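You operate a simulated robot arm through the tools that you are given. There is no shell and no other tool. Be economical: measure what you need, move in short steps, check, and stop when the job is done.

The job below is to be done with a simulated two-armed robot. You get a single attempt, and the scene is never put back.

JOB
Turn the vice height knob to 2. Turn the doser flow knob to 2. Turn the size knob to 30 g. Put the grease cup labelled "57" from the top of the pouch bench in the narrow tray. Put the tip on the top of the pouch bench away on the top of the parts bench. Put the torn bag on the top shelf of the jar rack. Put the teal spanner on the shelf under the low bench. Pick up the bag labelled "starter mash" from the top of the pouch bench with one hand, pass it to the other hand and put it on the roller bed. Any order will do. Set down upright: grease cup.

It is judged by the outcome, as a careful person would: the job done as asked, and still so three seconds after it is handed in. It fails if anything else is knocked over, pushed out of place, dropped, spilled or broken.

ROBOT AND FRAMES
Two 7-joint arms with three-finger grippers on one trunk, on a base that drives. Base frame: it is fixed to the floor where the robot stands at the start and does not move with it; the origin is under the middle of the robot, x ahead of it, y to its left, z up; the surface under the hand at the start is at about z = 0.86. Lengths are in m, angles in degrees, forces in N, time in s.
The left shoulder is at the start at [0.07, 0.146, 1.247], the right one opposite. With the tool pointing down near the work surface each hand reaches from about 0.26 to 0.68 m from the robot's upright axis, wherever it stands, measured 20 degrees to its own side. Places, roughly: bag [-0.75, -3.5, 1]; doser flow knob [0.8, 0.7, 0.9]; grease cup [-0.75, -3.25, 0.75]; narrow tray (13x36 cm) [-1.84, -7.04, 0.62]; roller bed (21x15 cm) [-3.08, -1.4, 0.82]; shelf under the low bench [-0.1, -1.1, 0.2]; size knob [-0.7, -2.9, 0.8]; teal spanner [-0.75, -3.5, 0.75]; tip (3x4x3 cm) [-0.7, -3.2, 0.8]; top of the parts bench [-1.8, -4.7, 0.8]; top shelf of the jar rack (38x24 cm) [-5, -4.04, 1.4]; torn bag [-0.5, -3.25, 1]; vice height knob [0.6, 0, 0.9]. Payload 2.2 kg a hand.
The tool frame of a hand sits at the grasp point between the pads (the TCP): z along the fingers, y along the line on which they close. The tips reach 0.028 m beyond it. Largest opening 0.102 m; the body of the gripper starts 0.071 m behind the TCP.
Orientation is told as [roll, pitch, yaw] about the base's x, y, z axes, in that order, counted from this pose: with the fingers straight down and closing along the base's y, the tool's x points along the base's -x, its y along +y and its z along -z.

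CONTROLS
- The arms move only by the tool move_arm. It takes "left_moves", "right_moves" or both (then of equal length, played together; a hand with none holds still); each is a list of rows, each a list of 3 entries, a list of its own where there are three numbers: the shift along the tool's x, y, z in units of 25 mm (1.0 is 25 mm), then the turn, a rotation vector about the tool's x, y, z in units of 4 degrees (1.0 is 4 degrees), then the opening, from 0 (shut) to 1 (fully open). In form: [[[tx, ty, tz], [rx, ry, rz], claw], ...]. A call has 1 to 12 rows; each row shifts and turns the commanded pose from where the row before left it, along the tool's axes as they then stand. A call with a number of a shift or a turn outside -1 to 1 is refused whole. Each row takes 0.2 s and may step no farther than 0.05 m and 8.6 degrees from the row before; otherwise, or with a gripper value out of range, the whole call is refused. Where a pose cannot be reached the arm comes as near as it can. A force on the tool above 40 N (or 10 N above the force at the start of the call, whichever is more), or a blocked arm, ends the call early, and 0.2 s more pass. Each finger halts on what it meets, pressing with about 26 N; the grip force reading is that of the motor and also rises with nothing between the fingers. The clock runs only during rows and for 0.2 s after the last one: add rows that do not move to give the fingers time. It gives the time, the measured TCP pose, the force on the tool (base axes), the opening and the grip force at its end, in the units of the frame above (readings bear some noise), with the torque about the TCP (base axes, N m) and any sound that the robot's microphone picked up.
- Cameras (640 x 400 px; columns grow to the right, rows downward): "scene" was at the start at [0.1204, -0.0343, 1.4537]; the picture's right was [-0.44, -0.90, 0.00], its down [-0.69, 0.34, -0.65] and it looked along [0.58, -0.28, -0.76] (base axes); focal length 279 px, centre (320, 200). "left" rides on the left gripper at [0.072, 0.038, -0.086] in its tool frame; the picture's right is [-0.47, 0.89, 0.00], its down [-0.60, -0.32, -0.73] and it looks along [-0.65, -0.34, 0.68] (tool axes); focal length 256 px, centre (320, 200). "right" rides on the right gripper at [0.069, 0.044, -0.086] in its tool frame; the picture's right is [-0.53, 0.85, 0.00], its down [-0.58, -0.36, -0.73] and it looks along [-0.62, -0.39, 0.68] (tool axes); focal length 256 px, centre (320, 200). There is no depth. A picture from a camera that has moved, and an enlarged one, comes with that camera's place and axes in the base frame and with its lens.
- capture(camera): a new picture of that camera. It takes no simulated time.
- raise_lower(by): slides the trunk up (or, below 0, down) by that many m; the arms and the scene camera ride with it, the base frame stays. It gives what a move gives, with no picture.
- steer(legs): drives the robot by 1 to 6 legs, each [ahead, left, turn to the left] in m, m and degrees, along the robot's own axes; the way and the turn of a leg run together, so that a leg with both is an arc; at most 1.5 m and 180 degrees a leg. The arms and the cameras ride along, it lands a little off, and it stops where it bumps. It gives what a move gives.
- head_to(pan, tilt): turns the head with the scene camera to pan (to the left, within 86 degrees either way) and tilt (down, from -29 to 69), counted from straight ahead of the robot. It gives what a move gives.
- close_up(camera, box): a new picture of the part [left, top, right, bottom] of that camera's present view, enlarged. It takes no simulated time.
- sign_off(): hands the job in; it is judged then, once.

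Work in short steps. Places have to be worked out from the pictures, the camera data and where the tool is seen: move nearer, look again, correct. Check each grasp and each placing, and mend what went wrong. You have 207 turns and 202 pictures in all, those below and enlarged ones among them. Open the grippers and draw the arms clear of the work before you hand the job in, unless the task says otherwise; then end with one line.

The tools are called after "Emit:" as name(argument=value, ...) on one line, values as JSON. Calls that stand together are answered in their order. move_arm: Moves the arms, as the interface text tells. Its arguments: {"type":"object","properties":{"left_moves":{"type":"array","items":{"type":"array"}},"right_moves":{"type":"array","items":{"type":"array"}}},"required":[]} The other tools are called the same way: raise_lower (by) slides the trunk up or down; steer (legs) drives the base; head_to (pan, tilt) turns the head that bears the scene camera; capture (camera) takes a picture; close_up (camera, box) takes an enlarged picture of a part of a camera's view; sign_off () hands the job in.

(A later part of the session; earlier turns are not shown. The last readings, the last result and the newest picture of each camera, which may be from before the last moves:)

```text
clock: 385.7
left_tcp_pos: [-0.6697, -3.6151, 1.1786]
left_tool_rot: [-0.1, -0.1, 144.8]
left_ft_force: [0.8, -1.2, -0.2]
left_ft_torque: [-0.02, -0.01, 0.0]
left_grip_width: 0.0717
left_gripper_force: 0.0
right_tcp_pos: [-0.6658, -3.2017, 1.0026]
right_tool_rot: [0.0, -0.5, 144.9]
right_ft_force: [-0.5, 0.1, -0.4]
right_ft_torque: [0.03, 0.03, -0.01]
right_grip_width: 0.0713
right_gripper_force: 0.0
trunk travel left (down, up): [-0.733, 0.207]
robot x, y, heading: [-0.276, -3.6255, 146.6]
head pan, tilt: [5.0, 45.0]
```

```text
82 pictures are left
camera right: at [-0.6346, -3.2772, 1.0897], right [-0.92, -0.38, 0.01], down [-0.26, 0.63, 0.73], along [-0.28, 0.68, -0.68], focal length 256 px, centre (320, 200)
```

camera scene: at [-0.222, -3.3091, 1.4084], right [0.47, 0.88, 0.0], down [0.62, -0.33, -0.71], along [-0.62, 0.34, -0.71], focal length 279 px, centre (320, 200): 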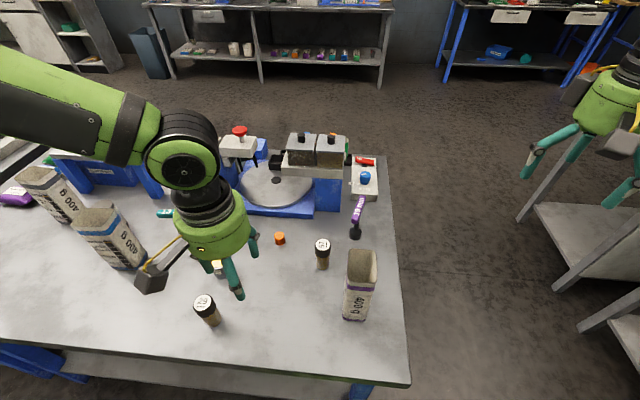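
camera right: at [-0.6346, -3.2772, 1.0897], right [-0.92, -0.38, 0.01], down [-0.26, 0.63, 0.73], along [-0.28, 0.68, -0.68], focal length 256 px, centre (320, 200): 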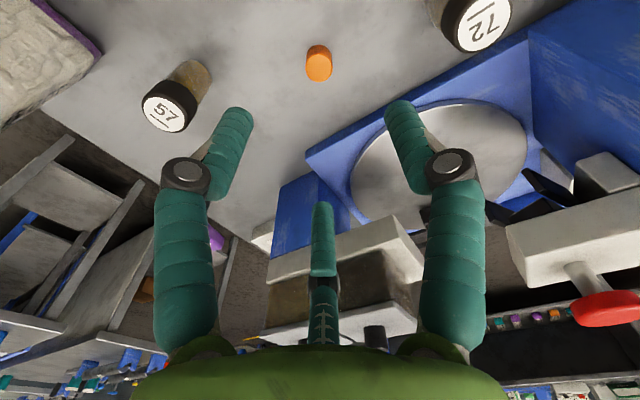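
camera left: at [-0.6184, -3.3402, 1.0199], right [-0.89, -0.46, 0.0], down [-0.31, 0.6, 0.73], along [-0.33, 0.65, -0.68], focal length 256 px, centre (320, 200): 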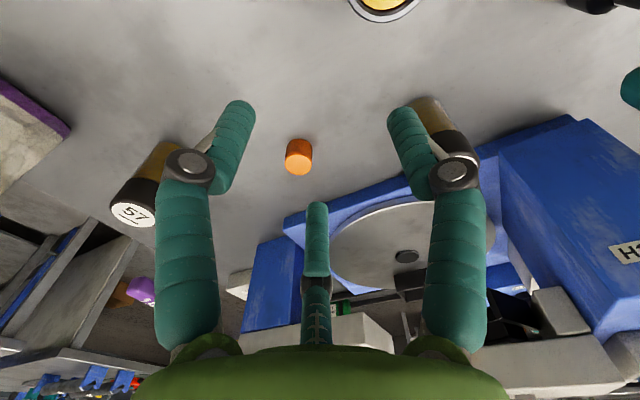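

The right arm reaches well, and the tip is right below. I go down over it and close.

Emit:
move_arm(right_moves=[[[-0.14, -0.2, 0.8], [0, 0, 0], 0.7], [[0, 0, 1], [0, 0, 0], 0.7], [[0, 0, 1], [0, 0, 0], 0.7], [[0, 0, 1], [0, 0, 0], 0.7], [[0, 0, 1], [0, 0, 0], 0.7], [[0, 0, 1], [0, 0, 0], 0.7], [[0, 0, 0.5], [0, 0, 0], 0.7], [[0, 0, 0], [0, 0, 0], 0.7]])

Emit:
capture(camera="right")

```text
clock: 387.5
left_tcp_pos: [-0.6692, -3.6134, 1.1773]
left_tool_rot: [-0.2, -0.2, 144.7]
left_ft_force: [0.2, -0.1, -0.3]
left_ft_torque: [0.03, -0.04, 0.0]
left_grip_width: 0.0714
left_gripper_force: 0.0
right_tcp_pos: [-0.6671, -3.1937, 0.845]
right_tool_rot: [0.0, -0.3, 144.8]
right_ft_force: [-0.1, 0.8, -0.4]
right_ft_torque: [-0.01, 0.01, -0.01]
right_grip_width: 0.0712
right_gripper_force: 0.1
trunk travel left (down, up): [-0.733, 0.207]
robot x, y, heading: [-0.2767, -3.6224, 146.6]
head pan, tilt: [5.0, 45.0]
```

```text
81 pictures are left
camera right: at [-0.6347, -3.2697, 0.932], right [-0.92, -0.38, 0.01], down [-0.26, 0.63, 0.73], along [-0.28, 0.68, -0.68], focal length 256 px, centre (320, 200)
```

right: 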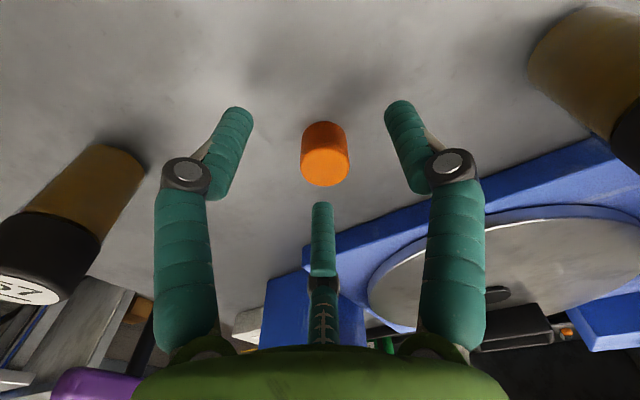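

Emit:
move_arm(right_moves=[[[0, 0, 0], [0, 0, 0], 0.3], [[0, 0, 0], [0, 0, 0], 0.1], [[0, 0, 0], [0, 0, 0], 0.1], [[0, 0, 0], [0, 0, 0], 0.1], [[0, 0, -0.6], [0, 0, 0], 0.1], [[0, 0, -1], [0, 0, 0], 0.1], [[0, 0, -1], [0, 0, 0], 0.1], [[0, 0, -1], [0, 0, 0], 0.1]])

Emit:
capture(camera="right")

```text
clock: 389.3
left_tcp_pos: [-0.6689, -3.6134, 1.1772]
left_tool_rot: [0.0, -0.2, 144.7]
left_ft_force: [0.2, 0.9, 1.1]
left_ft_torque: [-0.01, 0.01, -0.04]
left_grip_width: 0.0712
left_gripper_force: 0.0
right_tcp_pos: [-0.6651, -3.196, 0.936]
right_tool_rot: [0.0, -0.2, 144.8]
right_ft_force: [-0.8, 0.8, 0.5]
right_ft_torque: [0.02, -0.01, 0.02]
right_grip_width: 0.0259
right_gripper_force: 26.2
trunk travel left (down, up): [-0.733, 0.207]
robot x, y, heading: [-0.2732, -3.6252, 146.6]
head pan, tilt: [5.0, 45.0]
```

```text
80 pictures are left
camera right: at [-0.6338, -3.2706, 1.0232], right [-0.92, -0.38, 0.01], down [-0.26, 0.63, 0.73], along [-0.28, 0.68, -0.68], focal length 256 px, centre (320, 200)
```

right: 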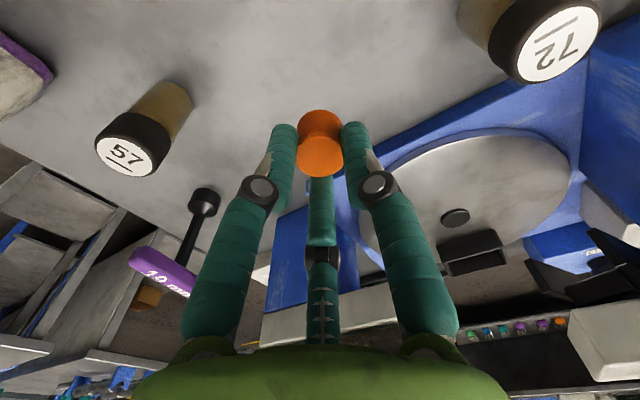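

Tip secured (26 mm). I raise it and slide right to try the left hand on cup 57.

Emit:
move_arm(right_moves=[[[0, 0, -1], [0, 0, 0], 0.1], [[0, 0, -1], [0, 0, 0], 0.1], [[0, 0, -1], [0, 0, 0], 0.1], [[0.5, 0, -1], [0, 0, 0], 0.1], [[1, 0, -1], [0, 0, 0], 0.1], [[1, -0.5, -1], [0, 0, 0], 0.1], [[1, -0.5, -1], [0, 0, 0], 0.1], [[1, -0.5, -1], [0, 0, 0], 0.1]])

Emit:
steer(legs=[[0, -0.43, 0], [0.03, 0, 0]])

```text
clock: 391.1
left_tcp_pos: [-0.6681, -3.6138, 1.1792]
left_tool_rot: [-0.1, -0.2, 144.8]
left_ft_force: [-0.6, 0.1, -0.3]
left_ft_torque: [-0.01, 0.01, 0.0]
left_grip_width: 0.0713
left_gripper_force: 0.0
right_tcp_pos: [-0.55, -3.2286, 1.1364]
right_tool_rot: [0.1, -0.5, 144.8]
right_ft_force: [0.1, -0.4, 0.4]
right_ft_torque: [-0.01, 0.01, -0.02]
right_grip_width: 0.0257
right_gripper_force: 26.0
trunk travel left (down, up): [-0.733, 0.207]
robot x, y, heading: [-0.2713, -3.6223, 146.5]
head pan, tilt: [5.0, 45.0]
```

```text
clock: 394.3
left_tcp_pos: [-0.45, -3.2439, 1.1771]
left_tool_rot: [-0.1, -0.2, 144.9]
left_ft_force: [0.0, -0.4, 0.0]
left_ft_torque: [0.0, -0.02, 0.02]
left_grip_width: 0.0717
left_gripper_force: 0.0
right_tcp_pos: [-0.3333, -2.859, 1.1337]
right_tool_rot: [0.1, -0.3, 145.0]
right_ft_force: [-1.1, 0.6, 0.7]
right_ft_torque: [-0.04, -0.05, 0.03]
right_grip_width: 0.0258
right_gripper_force: 25.1
trunk travel left (down, up): [-0.733, 0.207]
robot x, y, heading: [-0.0526, -3.255, 146.6]
head pan, tilt: [5.0, 45.0]
stopped in leg 2: the robot was blocked; the commanded pose is now the measured one
```

Emit:
move_arm(left_moves=[[[-0.78, -0.2, 0.2], [0, 0, 0], 0.8], [[-0.78, -0.2, 0.3], [0, 0, 0], 0.8], [[-0.78, -0.2, 0.5], [0, 0, 0], 0.8], [[-0.78, -0.2, 0.8], [0, 0, 0], 0.8], [[-0.78, -0.2, 0.8], [0, 0, 0], 0.8], [[-0.78, -0.2, 0.8], [0, 0, 0], 0.8], [[-0.78, -0.2, 0.8], [0, 0, 0], 0.8], [[-0.78, -0.2, 0.8], [0, 0, 0], 0.8], [[0, 0, 1], [0, 0, 0], 0.8], [[0, 0, 0], [0, 0, 0], 0.8]])

Emit:
capture(camera="left")

Emit:
capture(camera="scene")

```text
clock: 396.5
left_tcp_pos: [-0.5531, -3.1208, 1.03]
left_tool_rot: [-0.1, -0.3, 144.9]
left_ft_force: [0.4, 0.4, -1.3]
left_ft_torque: [-0.03, 0.0, 0.0]
left_grip_width: 0.0816
left_gripper_force: 0.1
right_tcp_pos: [-0.3311, -2.8581, 1.1351]
right_tool_rot: [0.2, -0.4, 144.9]
right_ft_force: [0.2, -0.5, -0.2]
right_ft_torque: [0.0, 0.0, 0.0]
right_grip_width: 0.0257
right_gripper_force: 25.9
trunk travel left (down, up): [-0.733, 0.207]
robot x, y, heading: [-0.0495, -3.2518, 146.6]
head pan, tilt: [5.0, 45.0]
```

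```text
79 pictures are left
camera left: at [-0.5153, -3.1933, 1.1146], right [-0.89, -0.46, 0.0], down [-0.31, 0.6, 0.73], along [-0.34, 0.65, -0.68], focal length 256 px, centre (320, 200)
```

left: 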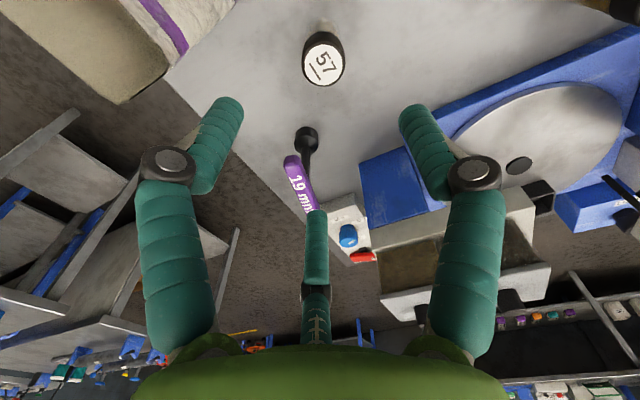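

```text
78 pictures are left
camera scene: at [-0.1642, -3.1875, 1.4084], right [0.47, 0.88, 0.0], down [0.62, -0.33, -0.71], along [-0.62, 0.33, -0.71], focal length 279 px, centre (320, 200)
```

scene: 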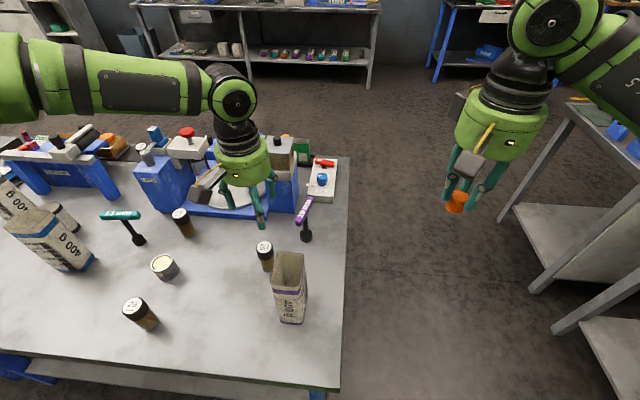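

The left hand is over cup 57, at about [-0.553, -3.125], cap top near 0.88. I narrow the opening, go down part way and check the clearance to the purple spanner.

Emit:
move_arm(left_moves=[[[0, 0.15, 0.8], [0, 0, 0], 0.62], [[0, 0, 1], [0, 0, 0], 0.62], [[0, 0, 1], [0, 0, 0], 0.62], [[0, 0, 1], [0, 0, 0], 0.62], [[0, 0, 0], [0, 0, 0], 0.62]])

Emit:
capture(camera="left")

Emit:
close_up(camera="scene", box=[190, 130, 350, 280])

```text
clock: 397.7
left_tcp_pos: [-0.5537, -3.1341, 0.939]
left_tool_rot: [-0.1, -0.4, 144.9]
left_ft_force: [-0.2, 0.0, 0.0]
left_ft_torque: [-0.03, 0.0, 0.01]
left_grip_width: 0.0633
left_gripper_force: 0.0
left hand out of reach, approached as far as the arm can: row 4
right_tcp_pos: [-0.3316, -2.858, 1.1353]
right_tool_rot: [0.2, -0.4, 145.0]
right_ft_force: [0.6, -0.4, -0.6]
right_ft_torque: [0.01, 0.01, 0.01]
right_grip_width: 0.026
right_gripper_force: 26.0
trunk travel left (down, up): [-0.733, 0.207]
robot x, y, heading: [-0.0555, -3.2549, 146.8]
head pan, tilt: [5.0, 45.0]
```

```text
77 pictures are left
camera left: at [-0.5168, -3.2058, 1.0249], right [-0.89, -0.46, 0.0], down [-0.31, 0.6, 0.74], along [-0.34, 0.65, -0.68], focal length 256 px, centre (320, 200)
```

left: 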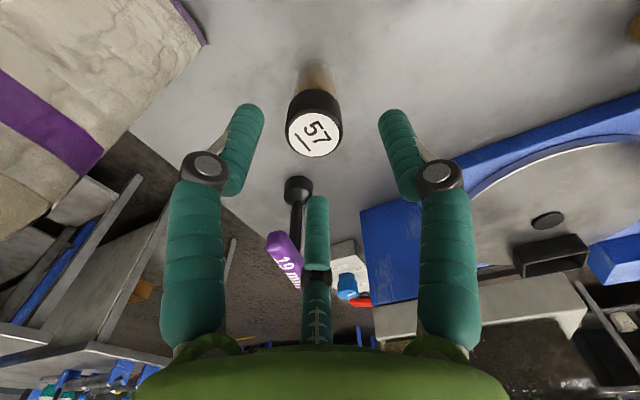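

```text
2.67 times, centred on (270, 205) of scene
camera zoom: at [-0.1645, -3.1873, 1.4084], right [0.47, 0.88, 0.0], down [0.62, -0.33, -0.71], along [-0.62, 0.33, -0.71], focal length 745 px, centre (453, 187)
```

zoom: 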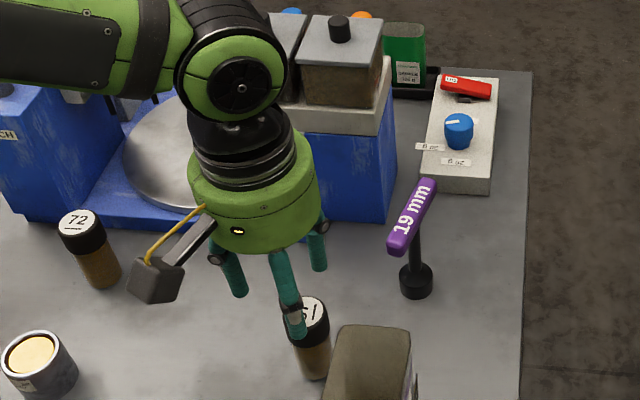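

The arm itself cannot go lower here, so I raise it slightly over the cup and use the trunk for the descent.

Emit:
move_arm(left_moves=[[[0, 0, -1], [0, 0, 0], 0.62], [[0, 0, -1], [0, 0, 0], 0.62], [[-0.5, -0.43, -0.6], [0, 0, 0], 0.62], [[0, 0, 0], [0, 0, 0], 0.62]])

Emit:
raise_lower(by=-0.07)

Emit:
capture(camera="left")

```text
clock: 398.7
left_tcp_pos: [-0.5567, -3.117, 1.004]
left_tool_rot: [0.0, -0.2, 144.9]
left_ft_force: [-0.1, 0.1, -0.5]
left_ft_torque: [-0.02, -0.04, 0.04]
left_grip_width: 0.0632
left_gripper_force: 0.0
right_tcp_pos: [-0.3317, -2.8588, 1.1347]
right_tool_rot: [0.2, -0.3, 145.0]
right_ft_force: [-0.3, 0.0, -0.1]
right_ft_torque: [0.02, 0.0, 0.04]
right_grip_width: 0.0255
right_gripper_force: 26.1
trunk travel left (down, up): [-0.733, 0.207]
robot x, y, heading: [-0.0512, -3.2571, 146.8]
head pan, tilt: [5.0, 45.0]
```

```text
clock: 399.8
left_tcp_pos: [-0.5579, -3.1175, 0.9344]
left_tool_rot: [-0.1, -0.2, 144.9]
left_ft_force: [-0.3, 0.9, 0.6]
left_ft_torque: [0.03, -0.02, -0.01]
left_grip_width: 0.0632
left_gripper_force: 0.1
right_tcp_pos: [-0.3311, -2.8588, 1.065]
right_tool_rot: [0.2, -0.3, 145.1]
right_ft_force: [0.4, 0.2, 0.6]
right_ft_torque: [0.01, 0.0, 0.01]
right_grip_width: 0.0258
right_gripper_force: 26.2
trunk travel left (down, up): [-0.663, 0.277]
robot x, y, heading: [-0.0535, -3.2545, 146.7]
head pan, tilt: [5.0, 45.0]
```

```text
75 pictures are left
camera left: at [-0.5205, -3.1898, 1.0198], right [-0.89, -0.46, 0.0], down [-0.31, 0.6, 0.73], along [-0.34, 0.65, -0.68], focal length 256 px, centre (320, 200)
```

left: 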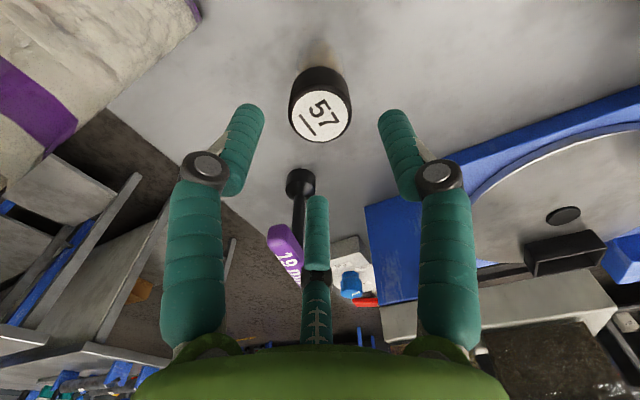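

Aligned over the cap. I lower the trunk the rest of the way and close.

Emit:
raise_lower(by=-0.07)

Emit:
move_arm(left_moves=[[[0, 0, 0], [0, 0, 0], 0.4], [[0, 0, 0], [0, 0, 0], 0.2], [[0, 0, 0], [0, 0, 0], 0.2], [[0, 0, 0], [0, 0, 0], 0.2]])

Emit:
capture(camera="left")

```text
clock: 400.8
left_tcp_pos: [-0.5567, -3.1168, 0.8642]
left_tool_rot: [-0.2, -0.2, 144.9]
left_ft_force: [0.4, -0.7, 0.5]
left_ft_torque: [0.01, 0.01, -0.02]
left_grip_width: 0.0632
left_gripper_force: 0.0
right_tcp_pos: [-0.3314, -2.8586, 0.9956]
right_tool_rot: [0.2, -0.4, 145.1]
right_ft_force: [0.0, 0.5, 0.9]
right_ft_torque: [0.01, -0.01, 0.01]
right_grip_width: 0.0258
right_gripper_force: 26.3
trunk travel left (down, up): [-0.593, 0.347]
robot x, y, heading: [-0.0554, -3.2501, 146.7]
head pan, tilt: [5.0, 45.0]
```

```text
clock: 401.8
left_tcp_pos: [-0.5567, -3.1184, 0.8646]
left_tool_rot: [-0.1, -0.2, 144.9]
left_ft_force: [-0.6, -0.2, 0.9]
left_ft_torque: [-0.03, -0.02, -0.03]
left_grip_width: 0.0395
left_gripper_force: 25.7
right_tcp_pos: [-0.3302, -2.8583, 0.9955]
right_tool_rot: [0.2, -0.5, 145.0]
right_ft_force: [0.8, -1.0, -0.7]
right_ft_torque: [0.02, 0.03, -0.01]
right_grip_width: 0.0255
right_gripper_force: 26.1
trunk travel left (down, up): [-0.593, 0.347]
robot x, y, heading: [-0.0541, -3.251, 146.9]
head pan, tilt: [5.0, 45.0]
```

```text
74 pictures are left
camera left: at [-0.5205, -3.1899, 0.9498], right [-0.89, -0.46, 0.0], down [-0.31, 0.6, 0.73], along [-0.34, 0.65, -0.68], focal length 256 px, centre (320, 200)
```

left: 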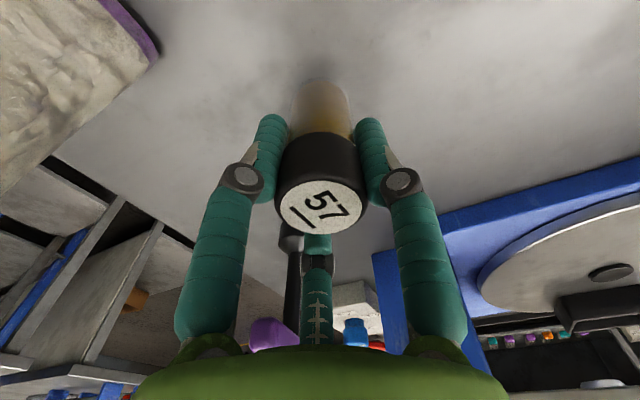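

Cup 57 is held at 39.5 mm. I raise the trunk, back off and slide left to the parts bench.

Emit:
raise_lower(by=0.3)

Emit:
steer(legs=[[-0.4, 0, 0], [0, 1.0, 0], [0, 1.0, 0]])

Emit:
head_to(pan=-5, tilt=35)

Emit:
capture(camera="scene")

```text
clock: 404.8
left_tcp_pos: [-0.5568, -3.1173, 1.1631]
left_tool_rot: [-0.1, -0.2, 144.9]
left_ft_force: [-0.6, -0.6, -1.3]
left_ft_torque: [-0.07, 0.02, 0.0]
left_grip_width: 0.0396
left_gripper_force: 25.8
right_tcp_pos: [-0.3322, -2.8589, 1.2936]
right_tool_rot: [0.1, -0.4, 145.0]
right_ft_force: [-0.1, -0.2, -1.0]
right_ft_torque: [-0.02, 0.01, 0.0]
right_grip_width: 0.0259
right_gripper_force: 26.7
trunk travel left (down, up): [-0.893, 0.047]
robot x, y, heading: [-0.051, -3.2492, 146.7]
head pan, tilt: [5.0, 45.0]
```

```text
clock: 416.9
left_tcp_pos: [-1.3015, -5.0253, 1.1653]
left_tool_rot: [0.0, -0.3, 145.6]
left_ft_force: [0.3, -0.4, -1.1]
left_ft_torque: [-0.01, 0.01, -0.01]
left_grip_width: 0.0353
left_gripper_force: 25.6
right_tcp_pos: [-1.0776, -4.7598, 1.2956]
right_tool_rot: [0.2, -0.4, 145.6]
right_ft_force: [-0.7, -1.5, -0.8]
right_ft_torque: [-0.01, 0.01, -0.04]
right_grip_width: 0.0258
right_gripper_force: 25.7
trunk travel left (down, up): [-0.893, 0.047]
robot x, y, heading: [-0.8008, -5.153, 147.7]
head pan, tilt: [5.0, 45.0]
```

```text
clock: 417.6
left_tcp_pos: [-1.3035, -5.0243, 1.1633]
left_tool_rot: [-0.1, -0.2, 145.6]
left_ft_force: [0.9, -0.2, -1.4]
left_ft_torque: [-0.01, -0.03, -0.02]
left_grip_width: 0.0352
left_gripper_force: 26.3
right_tcp_pos: [-1.0795, -4.7615, 1.2953]
right_tool_rot: [0.3, -0.4, 145.7]
right_ft_force: [-0.2, -0.1, 0.4]
right_ft_torque: [0.0, 0.01, 0.0]
right_grip_width: 0.0258
right_gripper_force: 26.0
trunk travel left (down, up): [-0.893, 0.047]
robot x, y, heading: [-0.7918, -5.155, 147.8]
head pan, tilt: [-5.0, 35.0]
```

```text
73 pictures are left
camera scene: at [-0.9067, -5.0728, 1.5831], right [0.61, 0.79, 0.0], down [0.46, -0.35, -0.82], along [-0.65, 0.5, -0.57], focal length 279 px, centre (320, 200)
```

scene: 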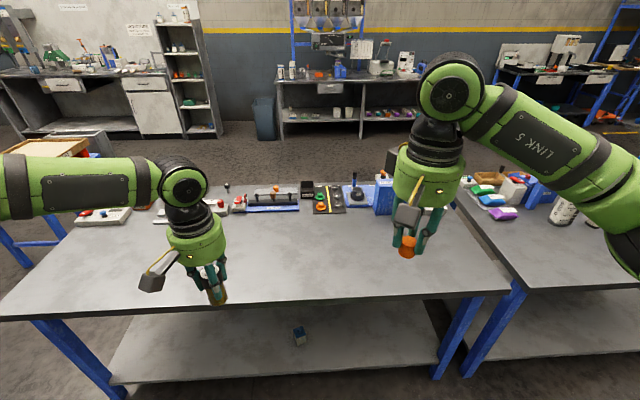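

The left grip width changed from 39.5 to 35 mm, so I check the cup.

Emit:
capture(camera="left")

Emit:
close_up(camera="scene", box=[140, 200, 280, 320])

```text
72 pictures are left
camera left: at [-1.2647, -5.0958, 1.2496], right [-0.88, -0.47, 0.0], down [-0.32, 0.6, 0.73], along [-0.34, 0.65, -0.68], focal length 256 px, centre (320, 200)
```

left: 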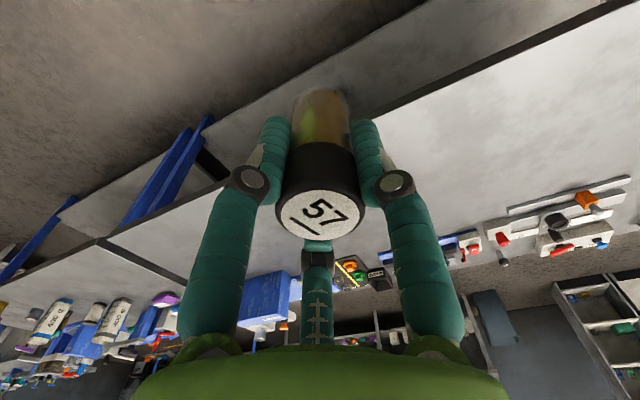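

```text
3.33 times, centred on (210, 260) of scene
camera zoom: at [-0.9067, -5.0728, 1.5831], right [0.61, 0.79, 0.0], down [0.46, -0.35, -0.82], along [-0.65, 0.5, -0.57], focal length 931 px, centre (687, 0)
```

zoom: 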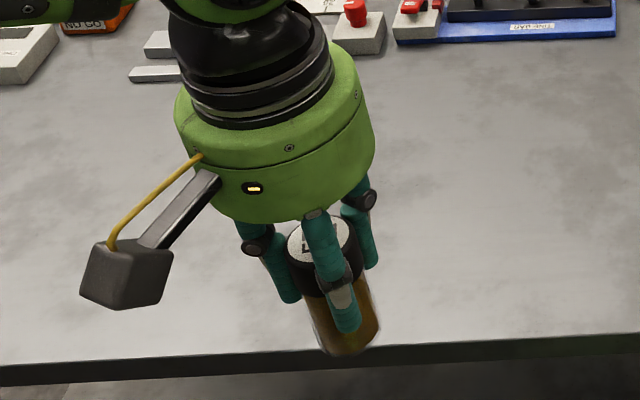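

The cup slid down onto its body, held just under the cap, which is secure. I drive up to the parts bench to set down the tip with the right hand.

Emit:
steer(legs=[[0.33, 0, -1]])

```text
clock: 419.8
left_tcp_pos: [-1.5755, -4.8359, 1.1647]
left_tool_rot: [-0.2, -0.4, 144.6]
left_ft_force: [1.3, 0.3, -0.5]
left_ft_torque: [0.0, 0.05, 0.03]
left_grip_width: 0.0352
left_gripper_force: 25.9
right_tcp_pos: [-1.3486, -4.5791, 1.2962]
right_tool_rot: [0.1, -0.6, 144.8]
right_ft_force: [0.5, -0.6, -0.8]
right_ft_torque: [0.03, 0.03, 0.03]
right_grip_width: 0.0257
right_gripper_force: 26.4
trunk travel left (down, up): [-0.893, 0.047]
robot x, y, heading: [-1.0717, -4.9746, 146.7]
head pan, tilt: [-5.0, 35.0]
```

Emit:
raise_lower(by=-0.2)

Emit:
move_arm(right_moves=[[[-0.5, 0, 0.8], [0, 0, 0], 0.1], [[-0.5, 0, 0.9], [0, 0, 0], 0.1], [[-0.5, 0, 0.9], [0, 0, 0], 0.1], [[-0.5, 0, 0.9], [0, 0, 0], 0.1], [[-0.5, 0, 0.9], [0, 0, 0], 0.1], [[0, 0, 0.9], [0, 0, 0], 0.1], [[0, 0, 0.9], [0, 0, 0], 0.1], [[0, 0, 0.9], [0, 0, 0], 0.1], [[0, 0, 0.9], [0, 0, 0], 0.1], [[0, 0, 0.6], [0, 0, 0], 0.1], [[0, 0, 0], [0, 0, 0], 0.1]])

Emit:
capture(camera="right")

```text
clock: 422.0
left_tcp_pos: [-1.5776, -4.8349, 0.9631]
left_tool_rot: [-0.2, -0.2, 144.6]
left_ft_force: [0.2, 1.0, -1.0]
left_ft_torque: [0.0, 0.0, -0.03]
left_grip_width: 0.0354
left_gripper_force: 26.1
right_tcp_pos: [-1.3499, -4.5774, 1.0953]
right_tool_rot: [0.1, -0.4, 144.8]
right_ft_force: [0.6, -0.4, -0.2]
right_ft_torque: [-0.04, 0.02, 0.0]
right_grip_width: 0.0258
right_gripper_force: 26.3
trunk travel left (down, up): [-0.693, 0.247]
robot x, y, heading: [-1.0739, -4.9737, 146.6]
head pan, tilt: [-5.0, 35.0]
```

```text
clock: 424.4
left_tcp_pos: [-1.5782, -4.8352, 0.9635]
left_tool_rot: [-0.1, -0.2, 144.6]
left_ft_force: [-0.2, 0.5, -0.9]
left_ft_torque: [-0.03, -0.04, 0.02]
left_grip_width: 0.0352
left_gripper_force: 25.6
right_tcp_pos: [-1.4021, -4.5416, 0.8801]
right_tool_rot: [0.2, -0.4, 144.7]
right_ft_force: [-0.6, -1.3, -0.4]
right_ft_torque: [-0.03, -0.03, -0.01]
right_grip_width: 0.026
right_gripper_force: 26.0
trunk travel left (down, up): [-0.693, 0.247]
robot x, y, heading: [-1.0714, -4.9729, 146.6]
head pan, tilt: [-5.0, 35.0]
```

```text
70 pictures are left
camera right: at [-1.3703, -4.6171, 0.9678], right [-0.92, -0.38, 0.01], down [-0.25, 0.63, 0.73], along [-0.28, 0.68, -0.68], focal length 256 px, centre (320, 200)
```

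right: 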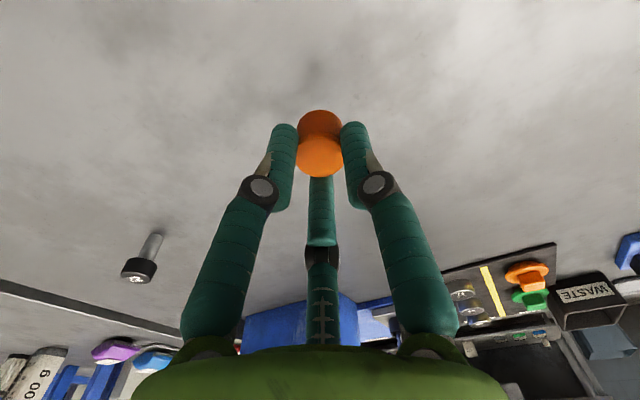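

The surface beneath is free. I lower the last 3–4 cm gently.

Emit:
move_arm(right_moves=[[[0, 0, 0.5], [0, 0, 0], 0.1], [[0, 0, 0.3], [0, 0, 0], 0.1], [[0, 0, 0.2], [0, 0, 0], 0.1], [[0, 0, 0.15], [0, 0, 0], 0.1], [[0, 0, 0.15], [0, 0, 0], 0.1], [[0, 0, 0.15], [0, 0, 0], 0.1]])

```text
clock: 425.8
left_tcp_pos: [-1.5779, -4.8351, 0.9652]
left_tool_rot: [-0.1, -0.2, 144.5]
left_ft_force: [-0.4, 1.0, -1.3]
left_ft_torque: [0.0, 0.0, -0.05]
left_grip_width: 0.0352
left_gripper_force: 25.7
right_tcp_pos: [-1.4035, -4.5405, 0.8451]
right_tool_rot: [0.1, -0.4, 144.8]
right_ft_force: [0.6, 0.6, 0.3]
right_ft_torque: [0.02, -0.06, 0.0]
right_grip_width: 0.0258
right_gripper_force: 26.3
trunk travel left (down, up): [-0.693, 0.247]
robot x, y, heading: [-1.0756, -4.9717, 146.4]
head pan, tilt: [-5.0, 35.0]
```

Emit:
move_arm(right_moves=[[[0, 0, 0.1], [0, 0, 0], 0.1], [[0, 0, 0.1], [0, 0, 0], 0.1], [[0, 0, 0.1], [0, 0, 0], 0.1]])

Emit:
close_up(camera="right", box=[240, 60, 400, 200])

```text
clock: 426.6
left_tcp_pos: [-1.5764, -4.8381, 0.9646]
left_tool_rot: [0.0, -0.4, 144.6]
left_ft_force: [0.2, 0.1, -1.8]
left_ft_torque: [0.0, 0.01, 0.01]
left_grip_width: 0.0349
left_gripper_force: 25.9
right_tcp_pos: [-1.4033, -4.5415, 0.8408]
right_tool_rot: [0.3, -0.9, 144.7]
right_ft_force: [0.8, 2.7, 26.5]
right_ft_torque: [0.1, -0.06, -0.03]
right_grip_width: 0.026
right_gripper_force: 26.1
trunk travel left (down, up): [-0.693, 0.247]
robot x, y, heading: [-1.0736, -4.969, 146.7]
head pan, tilt: [-5.0, 35.0]
```

```text
2.86 times, centred on (320, 130) of right
camera zoom: at [-1.3706, -4.6171, 0.9273], right [-0.92, -0.38, 0.01], down [-0.25, 0.63, 0.74], along [-0.29, 0.68, -0.67], focal length 731 px, centre (320, 400)
```

zoom: 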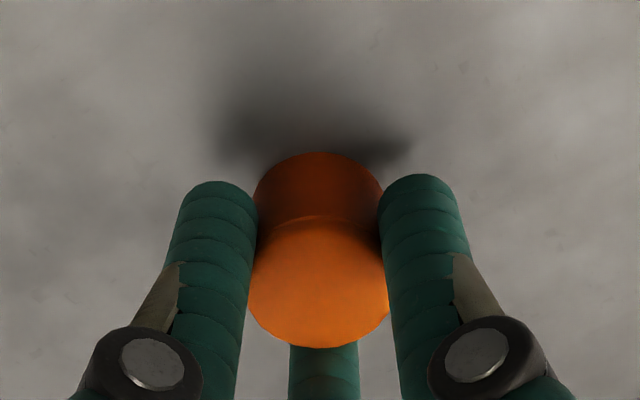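

Contact (26 N). I open the fingers and lift away.

Emit:
move_arm(right_moves=[[[0, 0, -0.05], [0, 0, 0], 0.3], [[0, 0, 0], [0, 0, 0], 0.5], [[0, 0, 0], [0, 0, 0], 0.6], [[0, 0, -0.6], [0, 0, 0], 0.6], [[0, 0, -1], [0, 0, 0], 0.6], [[0, 0, -1], [0, 0, 0], 0.6], [[0, 0, -1], [0, 0, 0], 0.6], [[0, 0, -1], [0, 0, 0], 0.6], [[0, 0, -1], [0, 0, 0], 0.6], [[0, 0, -1], [0, 0, 0], 0.6]])

Emit:
capture(camera="right")

```text
clock: 428.8
left_tcp_pos: [-1.5777, -4.8351, 0.9647]
left_tool_rot: [-0.1, -0.3, 144.6]
left_ft_force: [0.2, 0.2, -0.9]
left_ft_torque: [0.04, 0.01, -0.03]
left_grip_width: 0.0352
left_gripper_force: 26.1
right_tcp_pos: [-1.4015, -4.5409, 1.0031]
right_tool_rot: [0.2, -0.3, 144.7]
right_ft_force: [0.0, 0.5, -1.0]
right_ft_torque: [0.02, 0.01, 0.02]
right_grip_width: 0.0611
right_gripper_force: 0.0
trunk travel left (down, up): [-0.693, 0.247]
robot x, y, heading: [-1.0718, -4.9733, 146.3]
head pan, tilt: [-5.0, 35.0]
```

```text
68 pictures are left
camera right: at [-1.37, -4.6166, 1.0908], right [-0.92, -0.38, 0.01], down [-0.25, 0.63, 0.73], along [-0.28, 0.68, -0.68], focal length 256 px, centre (320, 200)
```

right: 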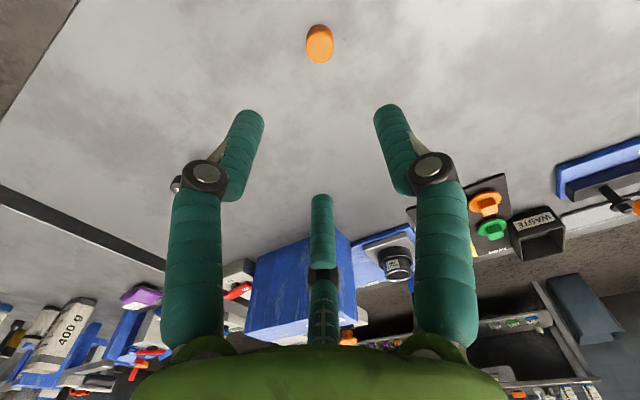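

The tip stands on the parts bench. I back off and look left for the narrow tray.

Emit:
raise_lower(by=0.2)

Emit:
steer(legs=[[-0.4, 0, 0]])

Emit:
head_to(pan=80, tilt=25)

Emit:
capture(camera="scene")

```text
clock: 430.9
left_tcp_pos: [-1.5785, -4.8352, 1.1638]
left_tool_rot: [-0.1, -0.2, 144.6]
left_ft_force: [-0.9, -0.8, -0.4]
left_ft_torque: [-0.05, 0.02, -0.02]
left_grip_width: 0.0351
left_gripper_force: 25.7
right_tcp_pos: [-1.402, -4.54, 1.2026]
right_tool_rot: [0.2, -0.4, 144.7]
right_ft_force: [-0.2, 0.5, -0.2]
right_ft_torque: [0.0, 0.02, 0.0]
right_grip_width: 0.0612
right_gripper_force: 0.1
trunk travel left (down, up): [-0.893, 0.047]
robot x, y, heading: [-1.0749, -4.9698, 146.7]
head pan, tilt: [-5.0, 35.0]
```

```text
clock: 433.5
left_tcp_pos: [-1.2445, -5.0557, 1.1621]
left_tool_rot: [-0.1, -0.1, 144.5]
left_ft_force: [-0.3, 0.0, -1.0]
left_ft_torque: [0.0, -0.02, 0.0]
left_grip_width: 0.0355
left_gripper_force: 26.1
right_tcp_pos: [-1.0688, -4.7612, 1.2024]
right_tool_rot: [0.2, -0.4, 144.6]
right_ft_force: [1.0, 1.0, -0.8]
right_ft_torque: [-0.03, -0.01, -0.01]
right_grip_width: 0.0613
right_gripper_force: 0.1
trunk travel left (down, up): [-0.893, 0.047]
robot x, y, heading: [-0.7375, -5.1955, 146.4]
head pan, tilt: [-5.0, 35.0]
```

```text
clock: 435.1
left_tcp_pos: [-1.2419, -5.057, 1.1635]
left_tool_rot: [-0.1, -0.2, 144.4]
left_ft_force: [-0.3, 0.0, -1.1]
left_ft_torque: [0.03, 0.02, -0.05]
left_grip_width: 0.0354
left_gripper_force: 26.7
right_tcp_pos: [-1.0653, -4.761, 1.2029]
right_tool_rot: [0.2, -0.4, 144.7]
right_ft_force: [-0.4, -0.1, 0.6]
right_ft_torque: [0.01, -0.04, 0.01]
right_grip_width: 0.0614
right_gripper_force: 0.0
trunk travel left (down, up): [-0.893, 0.047]
robot x, y, heading: [-0.7374, -5.1966, 146.5]
head pan, tilt: [80.0, 25.0]
```

```text
67 pictures are left
camera scene: at [-0.8421, -5.2345, 1.599], right [-0.72, 0.69, 0.0], down [0.29, 0.31, -0.91], along [-0.63, -0.66, -0.42], focal length 279 px, centre (320, 200)
```

scene: 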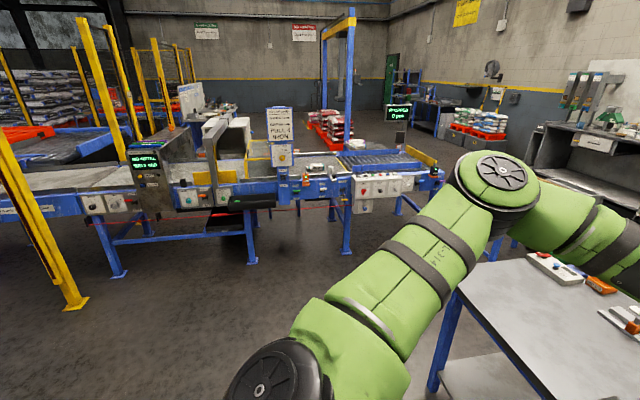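

The narrow tray is on the blue conveyor line ahead, facing me at about heading -123°. I turn left and drive toward it.

Emit:
steer(legs=[[0, 0, 90], [1.1, 0, 0]])

Emit:
head_to(pan=0, tilt=40)

Emit:
capture(camera="scene")

```text
clock: 444.4
left_tcp_pos: [-1.4875, -6.6032, 1.1654]
left_tool_rot: [-0.2, -0.3, -125.9]
left_ft_force: [-0.5, -0.4, -1.8]
left_ft_torque: [-0.03, 0.0, -0.01]
left_grip_width: 0.0349
left_gripper_force: 25.8
right_tcp_pos: [-1.7795, -6.4255, 1.2037]
right_tool_rot: [0.2, -0.4, -125.6]
right_ft_force: [-0.8, 0.0, -1.0]
right_ft_torque: [-0.03, 0.01, 0.01]
right_grip_width: 0.0613
right_gripper_force: 0.0
trunk travel left (down, up): [-0.893, 0.047]
robot x, y, heading: [-1.346, -6.1011, -123.5]
head pan, tilt: [80.0, 25.0]
```

```text
clock: 446.0
left_tcp_pos: [-1.4885, -6.6033, 1.1637]
left_tool_rot: [-0.2, -0.2, -125.9]
left_ft_force: [0.1, -1.1, -0.7]
left_ft_torque: [-0.03, 0.01, -0.01]
left_grip_width: 0.0353
left_gripper_force: 25.7
right_tcp_pos: [-1.78, -6.4263, 1.2032]
right_tool_rot: [0.1, -0.4, -125.7]
right_ft_force: [0.8, 0.2, 0.1]
right_ft_torque: [0.01, 0.0, 0.02]
right_grip_width: 0.0612
right_gripper_force: 0.0
trunk travel left (down, up): [-0.893, 0.047]
robot x, y, heading: [-1.3486, -6.1004, -123.8]
head pan, tilt: [0.0, 40.0]
```

```text
66 pictures are left
camera scene: at [-1.4203, -6.2128, 1.5756], right [-0.83, 0.56, 0.0], down [0.36, 0.53, -0.77], along [-0.43, -0.64, -0.64], focal length 279 px, centre (320, 200)
```

scene: 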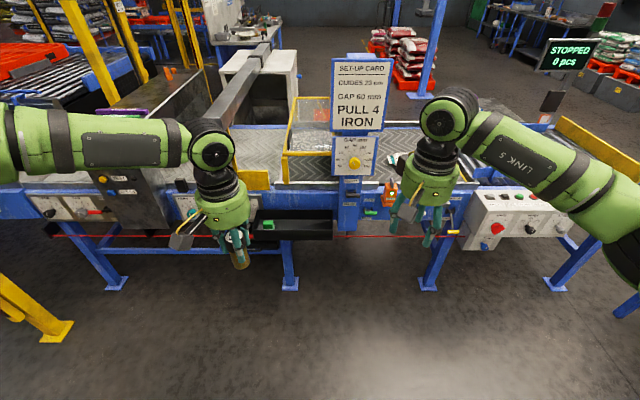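

Emit:
close_up(camera="scene", box=[200, 170, 380, 290])

```text
3.33 times, centred on (290, 230) of scene
camera zoom: at [-1.4203, -6.2128, 1.5756], right [-0.83, 0.56, 0.0], down [0.36, 0.53, -0.77], along [-0.43, -0.64, -0.64], focal length 931 px, centre (420, 100)
```

zoom: 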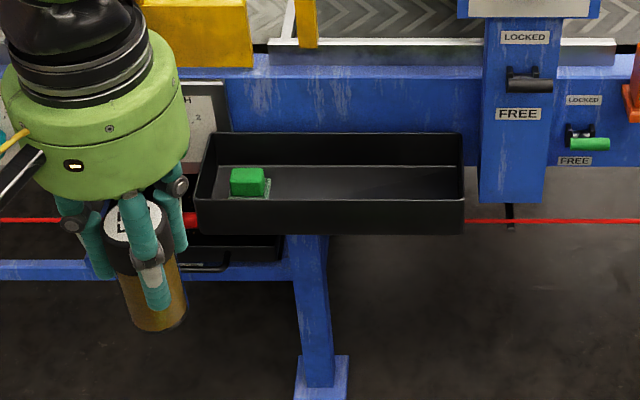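

The tray is centred at [-1.832, -7.039] with its rim at about 0.70 and a small green block at its left end; a red cord runs alongside, which I keep clear of. I pull the right hand back and up, then drive so that the cup is above the tray's free part.

Emit:
move_arm(right_moves=[[[0.6, -0.2, -0.9], [0, 0, 0], 0.6], [[0.6, -0.2, -0.9], [0, 0, 0], 0.6], [[0.6, -0.2, -0.9], [0, 0, 0], 0.6], [[0.6, -0.2, -0.9], [0, 0, 0], 0.6], [[0.6, -0.2, -0.9], [0, 0, 0], 0.6], [[0.6, -0.2, -0.9], [0, 0, 0], 0.6], [[0.6, -0.2, -0.9], [0, 0, 0], 0.6], [[0.6, -0.2, -0.9], [0, 0, 0], 0.6], [[0.6, -0.2, -0.9], [0, 0, 0], 0.6], [[0.6, -0.2, -0.9], [0, 0, 0], 0.6]])

Emit:
steer(legs=[[0.45, -0.1, 0]])

Emit:
capture(camera="left")

```text
clock: 448.2
left_tcp_pos: [-1.4861, -6.6028, 1.1644]
left_tool_rot: [-0.1, -0.4, -125.8]
left_ft_force: [-0.2, -0.5, -0.6]
left_ft_torque: [-0.03, 0.01, 0.01]
left_grip_width: 0.0354
left_gripper_force: 26.2
right_tcp_pos: [-1.7329, -6.2717, 1.4279]
right_tool_rot: [0.2, -0.5, -125.7]
right_ft_force: [0.6, 0.6, -0.3]
right_ft_torque: [-0.01, -0.01, 0.0]
right_grip_width: 0.0611
right_gripper_force: 0.0
trunk travel left (down, up): [-0.893, 0.047]
robot x, y, heading: [-1.3497, -6.0988, -123.8]
head pan, tilt: [0.0, 40.0]
```

```text
clock: 450.9
left_tcp_pos: [-1.8195, -6.9196, 1.1649]
left_tool_rot: [-0.2, -0.4, -125.9]
left_ft_force: [0.3, 0.0, -1.4]
left_ft_torque: [0.0, 0.02, 0.01]
left_grip_width: 0.0351
left_gripper_force: 26.2
right_tcp_pos: [-2.0663, -6.5897, 1.4283]
right_tool_rot: [0.1, -0.5, -125.6]
right_ft_force: [0.2, 0.1, 0.9]
right_ft_torque: [-0.01, 0.01, 0.0]
right_grip_width: 0.0614
right_gripper_force: 0.0
trunk travel left (down, up): [-0.893, 0.047]
robot x, y, heading: [-1.676, -6.4159, -123.9]
head pan, tilt: [0.0, 40.0]
```

```text
64 pictures are left
camera left: at [-1.7468, -6.8825, 1.2504], right [0.45, -0.9, 0.0], down [-0.61, -0.3, 0.73], along [-0.66, -0.33, -0.68], focal length 256 px, centre (320, 200)
```

left: 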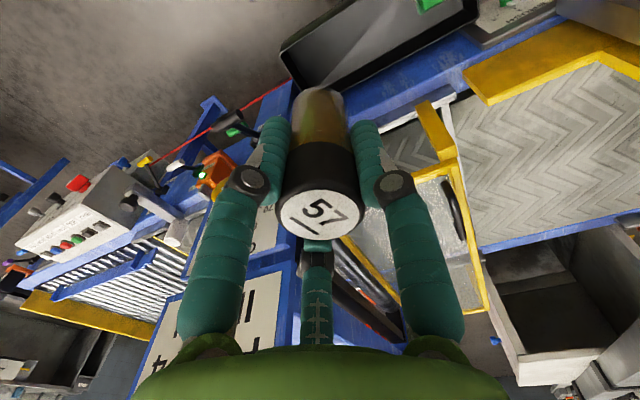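

Emit:
steer(legs=[[0.105, 0, 0]])

Emit:
raise_lower(by=-0.33)

Emit:
capture(camera="left")

Emit:
capture(camera="scene")

```text
clock: 452.1
left_tcp_pos: [-1.876, -7.0036, 1.1677]
left_tool_rot: [-0.1, -0.5, -125.9]
left_ft_force: [0.6, 0.8, -0.4]
left_ft_torque: [-0.02, 0.05, 0.01]
left_grip_width: 0.0352
left_gripper_force: 26.3
right_tcp_pos: [-2.1212, -6.6706, 1.4291]
right_tool_rot: [0.2, -0.7, -125.7]
right_ft_force: [-0.1, 0.4, 0.6]
right_ft_torque: [-0.07, 0.02, -0.02]
right_grip_width: 0.0612
right_gripper_force: 0.1
trunk travel left (down, up): [-0.893, 0.047]
robot x, y, heading: [-1.7386, -6.5005, -124.0]
head pan, tilt: [0.0, 40.0]
```

```text
clock: 455.4
left_tcp_pos: [-1.8786, -7.0078, 0.8342]
left_tool_rot: [-0.1, -0.1, -125.9]
left_ft_force: [-0.3, 0.0, -0.9]
left_ft_torque: [0.0, 0.04, 0.02]
left_grip_width: 0.0353
left_gripper_force: 26.3
right_tcp_pos: [-2.1257, -6.6765, 1.0986]
right_tool_rot: [0.1, -0.5, -125.8]
right_ft_force: [-0.8, -0.1, 0.2]
right_ft_torque: [-0.03, 0.04, -0.01]
right_grip_width: 0.0611
right_gripper_force: 0.0
trunk travel left (down, up): [-0.563, 0.377]
robot x, y, heading: [-1.738, -6.505, -123.7]
head pan, tilt: [0.0, 40.0]
```

```text
63 pictures are left
camera left: at [-1.8066, -6.9707, 0.9199], right [0.45, -0.9, 0.0], down [-0.61, -0.3, 0.73], along [-0.66, -0.33, -0.68], focal length 256 px, centre (320, 200)
```

left: 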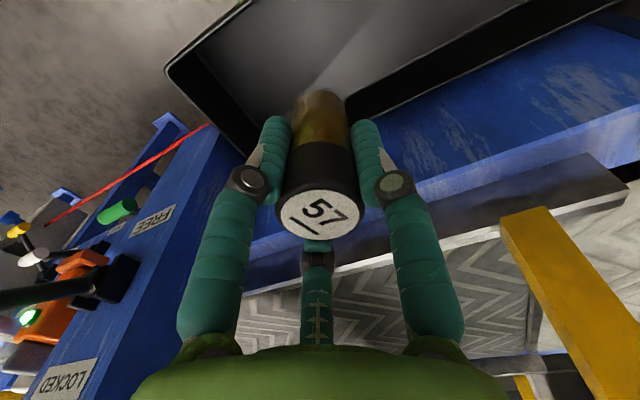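

```text
62 pictures are left
camera scene: at [-1.8125, -6.6173, 1.2457], right [-0.83, 0.56, 0.0], down [0.36, 0.53, -0.77], along [-0.43, -0.64, -0.64], focal length 279 px, centre (320, 200)
```

scene: 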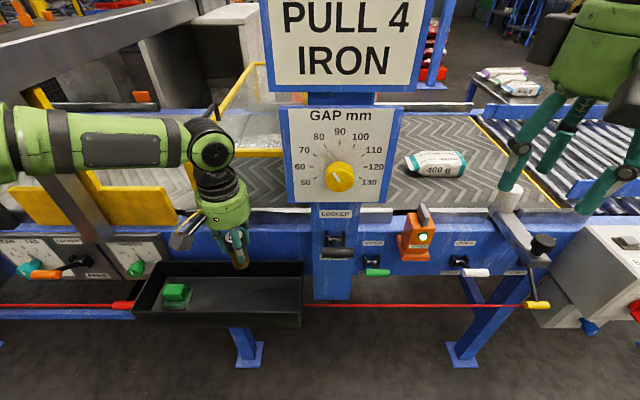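

The cup is centred over the tray. I raise the right hand away from the levers, then lower the trunk further.

Emit:
move_arm(right_moves=[[[0.5, 0, -0.9], [0, 0, 0], 0.6], [[0.5, 0, -0.9], [0, 0, 0], 0.6], [[0.5, 0, -0.9], [0, 0, 0], 0.6], [[0.5, 0, -0.9], [0, 0, 0], 0.6], [[0.3, 0, -0.9], [0, 0, 0], 0.6], [[0, 0, -0.9], [0, 0, 0], 0.6], [[0, 0, -0.9], [0, 0, 0], 0.6]])

Emit:
raise_lower(by=-0.125)

Emit:
capture(camera="left")

Emit:
capture(camera="scene")

```text
clock: 457.0
left_tcp_pos: [-1.8787, -7.0084, 0.8344]
left_tool_rot: [-0.1, -0.2, -125.9]
left_ft_force: [0.7, -0.4, -1.0]
left_ft_torque: [0.0, 0.01, 0.0]
left_grip_width: 0.0351
left_gripper_force: 25.6
right_tcp_pos: [-2.0826, -6.6599, 1.2145]
right_tool_rot: [0.1, -0.5, -125.7]
right_ft_force: [-0.2, 0.1, 0.9]
right_ft_torque: [-0.02, -0.01, -0.04]
right_grip_width: 0.0612
right_gripper_force: 0.1
right hand out of reach, approached as far as the arm can: row 5, 6, 7
trunk travel left (down, up): [-0.563, 0.377]
robot x, y, heading: [-1.7385, -6.5036, -124.0]
head pan, tilt: [0.0, 40.0]
```

```text
clock: 458.5
left_tcp_pos: [-1.8794, -7.0084, 0.7097]
left_tool_rot: [0.0, -0.2, -125.9]
left_ft_force: [0.9, -0.5, -0.5]
left_ft_torque: [-0.03, 0.02, -0.01]
left_grip_width: 0.0352
left_gripper_force: 25.9
right_tcp_pos: [-2.0833, -6.6596, 1.0888]
right_tool_rot: [0.2, -0.4, -125.7]
right_ft_force: [-1.1, 0.1, 0.4]
right_ft_torque: [0.0, 0.01, 0.02]
right_grip_width: 0.0615
right_gripper_force: 0.0
trunk travel left (down, up): [-0.438, 0.502]
robot x, y, heading: [-1.7346, -6.507, -124.0]
head pan, tilt: [0.0, 40.0]
```

```text
61 pictures are left
camera left: at [-1.8066, -6.9706, 0.795], right [0.45, -0.9, 0.0], down [-0.61, -0.3, 0.73], along [-0.66, -0.33, -0.68], focal length 256 px, centre (320, 200)
```

left: 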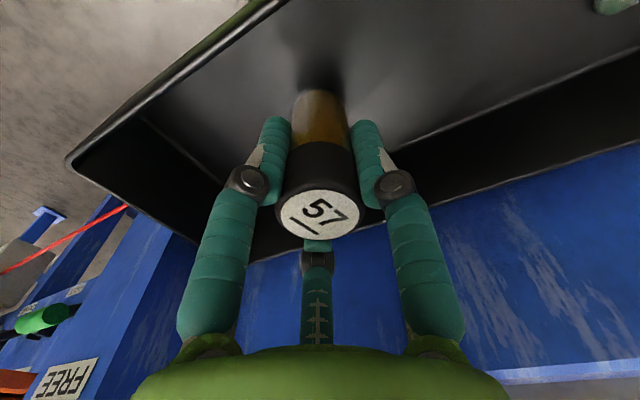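

```text
60 pictures are left
camera scene: at [-1.8124, -6.6172, 1.1207], right [-0.83, 0.56, 0.0], down [0.36, 0.53, -0.77], along [-0.43, -0.64, -0.64], focal length 279 px, centre (320, 200)
```

scene: 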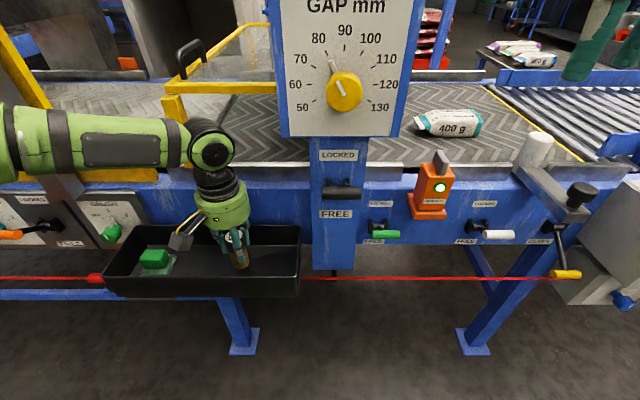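

Emit:
raise_lower(by=-0.018)

Emit:
raise_lower(by=-0.008)

Emit:
close_up(camera="scene", box=[100, 170, 320, 310])

```text
clock: 459.2
left_tcp_pos: [-1.8797, -7.0076, 0.6909]
left_tool_rot: [0.0, -0.2, -125.8]
left_ft_force: [0.9, -0.4, -1.3]
left_ft_torque: [-0.04, 0.01, 0.0]
left_grip_width: 0.0351
left_gripper_force: 25.4
right_tcp_pos: [-2.0842, -6.6596, 1.0719]
right_tool_rot: [0.2, -0.5, -125.7]
right_ft_force: [-0.2, 0.8, -0.3]
right_ft_torque: [-0.01, -0.02, -0.03]
right_grip_width: 0.0612
right_gripper_force: 0.1
trunk travel left (down, up): [-0.42, 0.52]
robot x, y, heading: [-1.7355, -6.5032, -123.8]
head pan, tilt: [0.0, 40.0]
```

```text
clock: 459.7
left_tcp_pos: [-1.8795, -7.0071, 0.6872]
left_tool_rot: [-0.1, -0.6, -125.8]
left_ft_force: [2.6, -3.2, 27.5]
left_ft_torque: [0.05, -0.34, 0.0]
left_grip_width: 0.0357
left_gripper_force: 25.8
right_tcp_pos: [-2.0833, -6.6583, 1.0657]
right_tool_rot: [0.3, -0.7, -125.6]
right_ft_force: [0.2, 0.9, 0.3]
right_ft_torque: [0.01, 0.01, 0.0]
right_grip_width: 0.0613
right_gripper_force: 0.1
trunk travel left (down, up): [-0.412, 0.528]
robot x, y, heading: [-1.7381, -6.5057, -124.0]
head pan, tilt: [0.0, 40.0]
```

```text
2.86 times, centred on (210, 240) of scene
camera zoom: at [-1.8114, -6.6148, 1.0953], right [-0.83, 0.56, 0.0], down [0.36, 0.53, -0.77], along [-0.43, -0.64, -0.64], focal length 798 px, centre (634, 86)
```

zoom: 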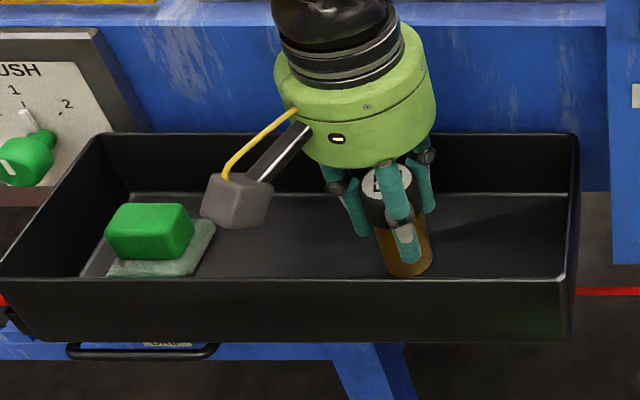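

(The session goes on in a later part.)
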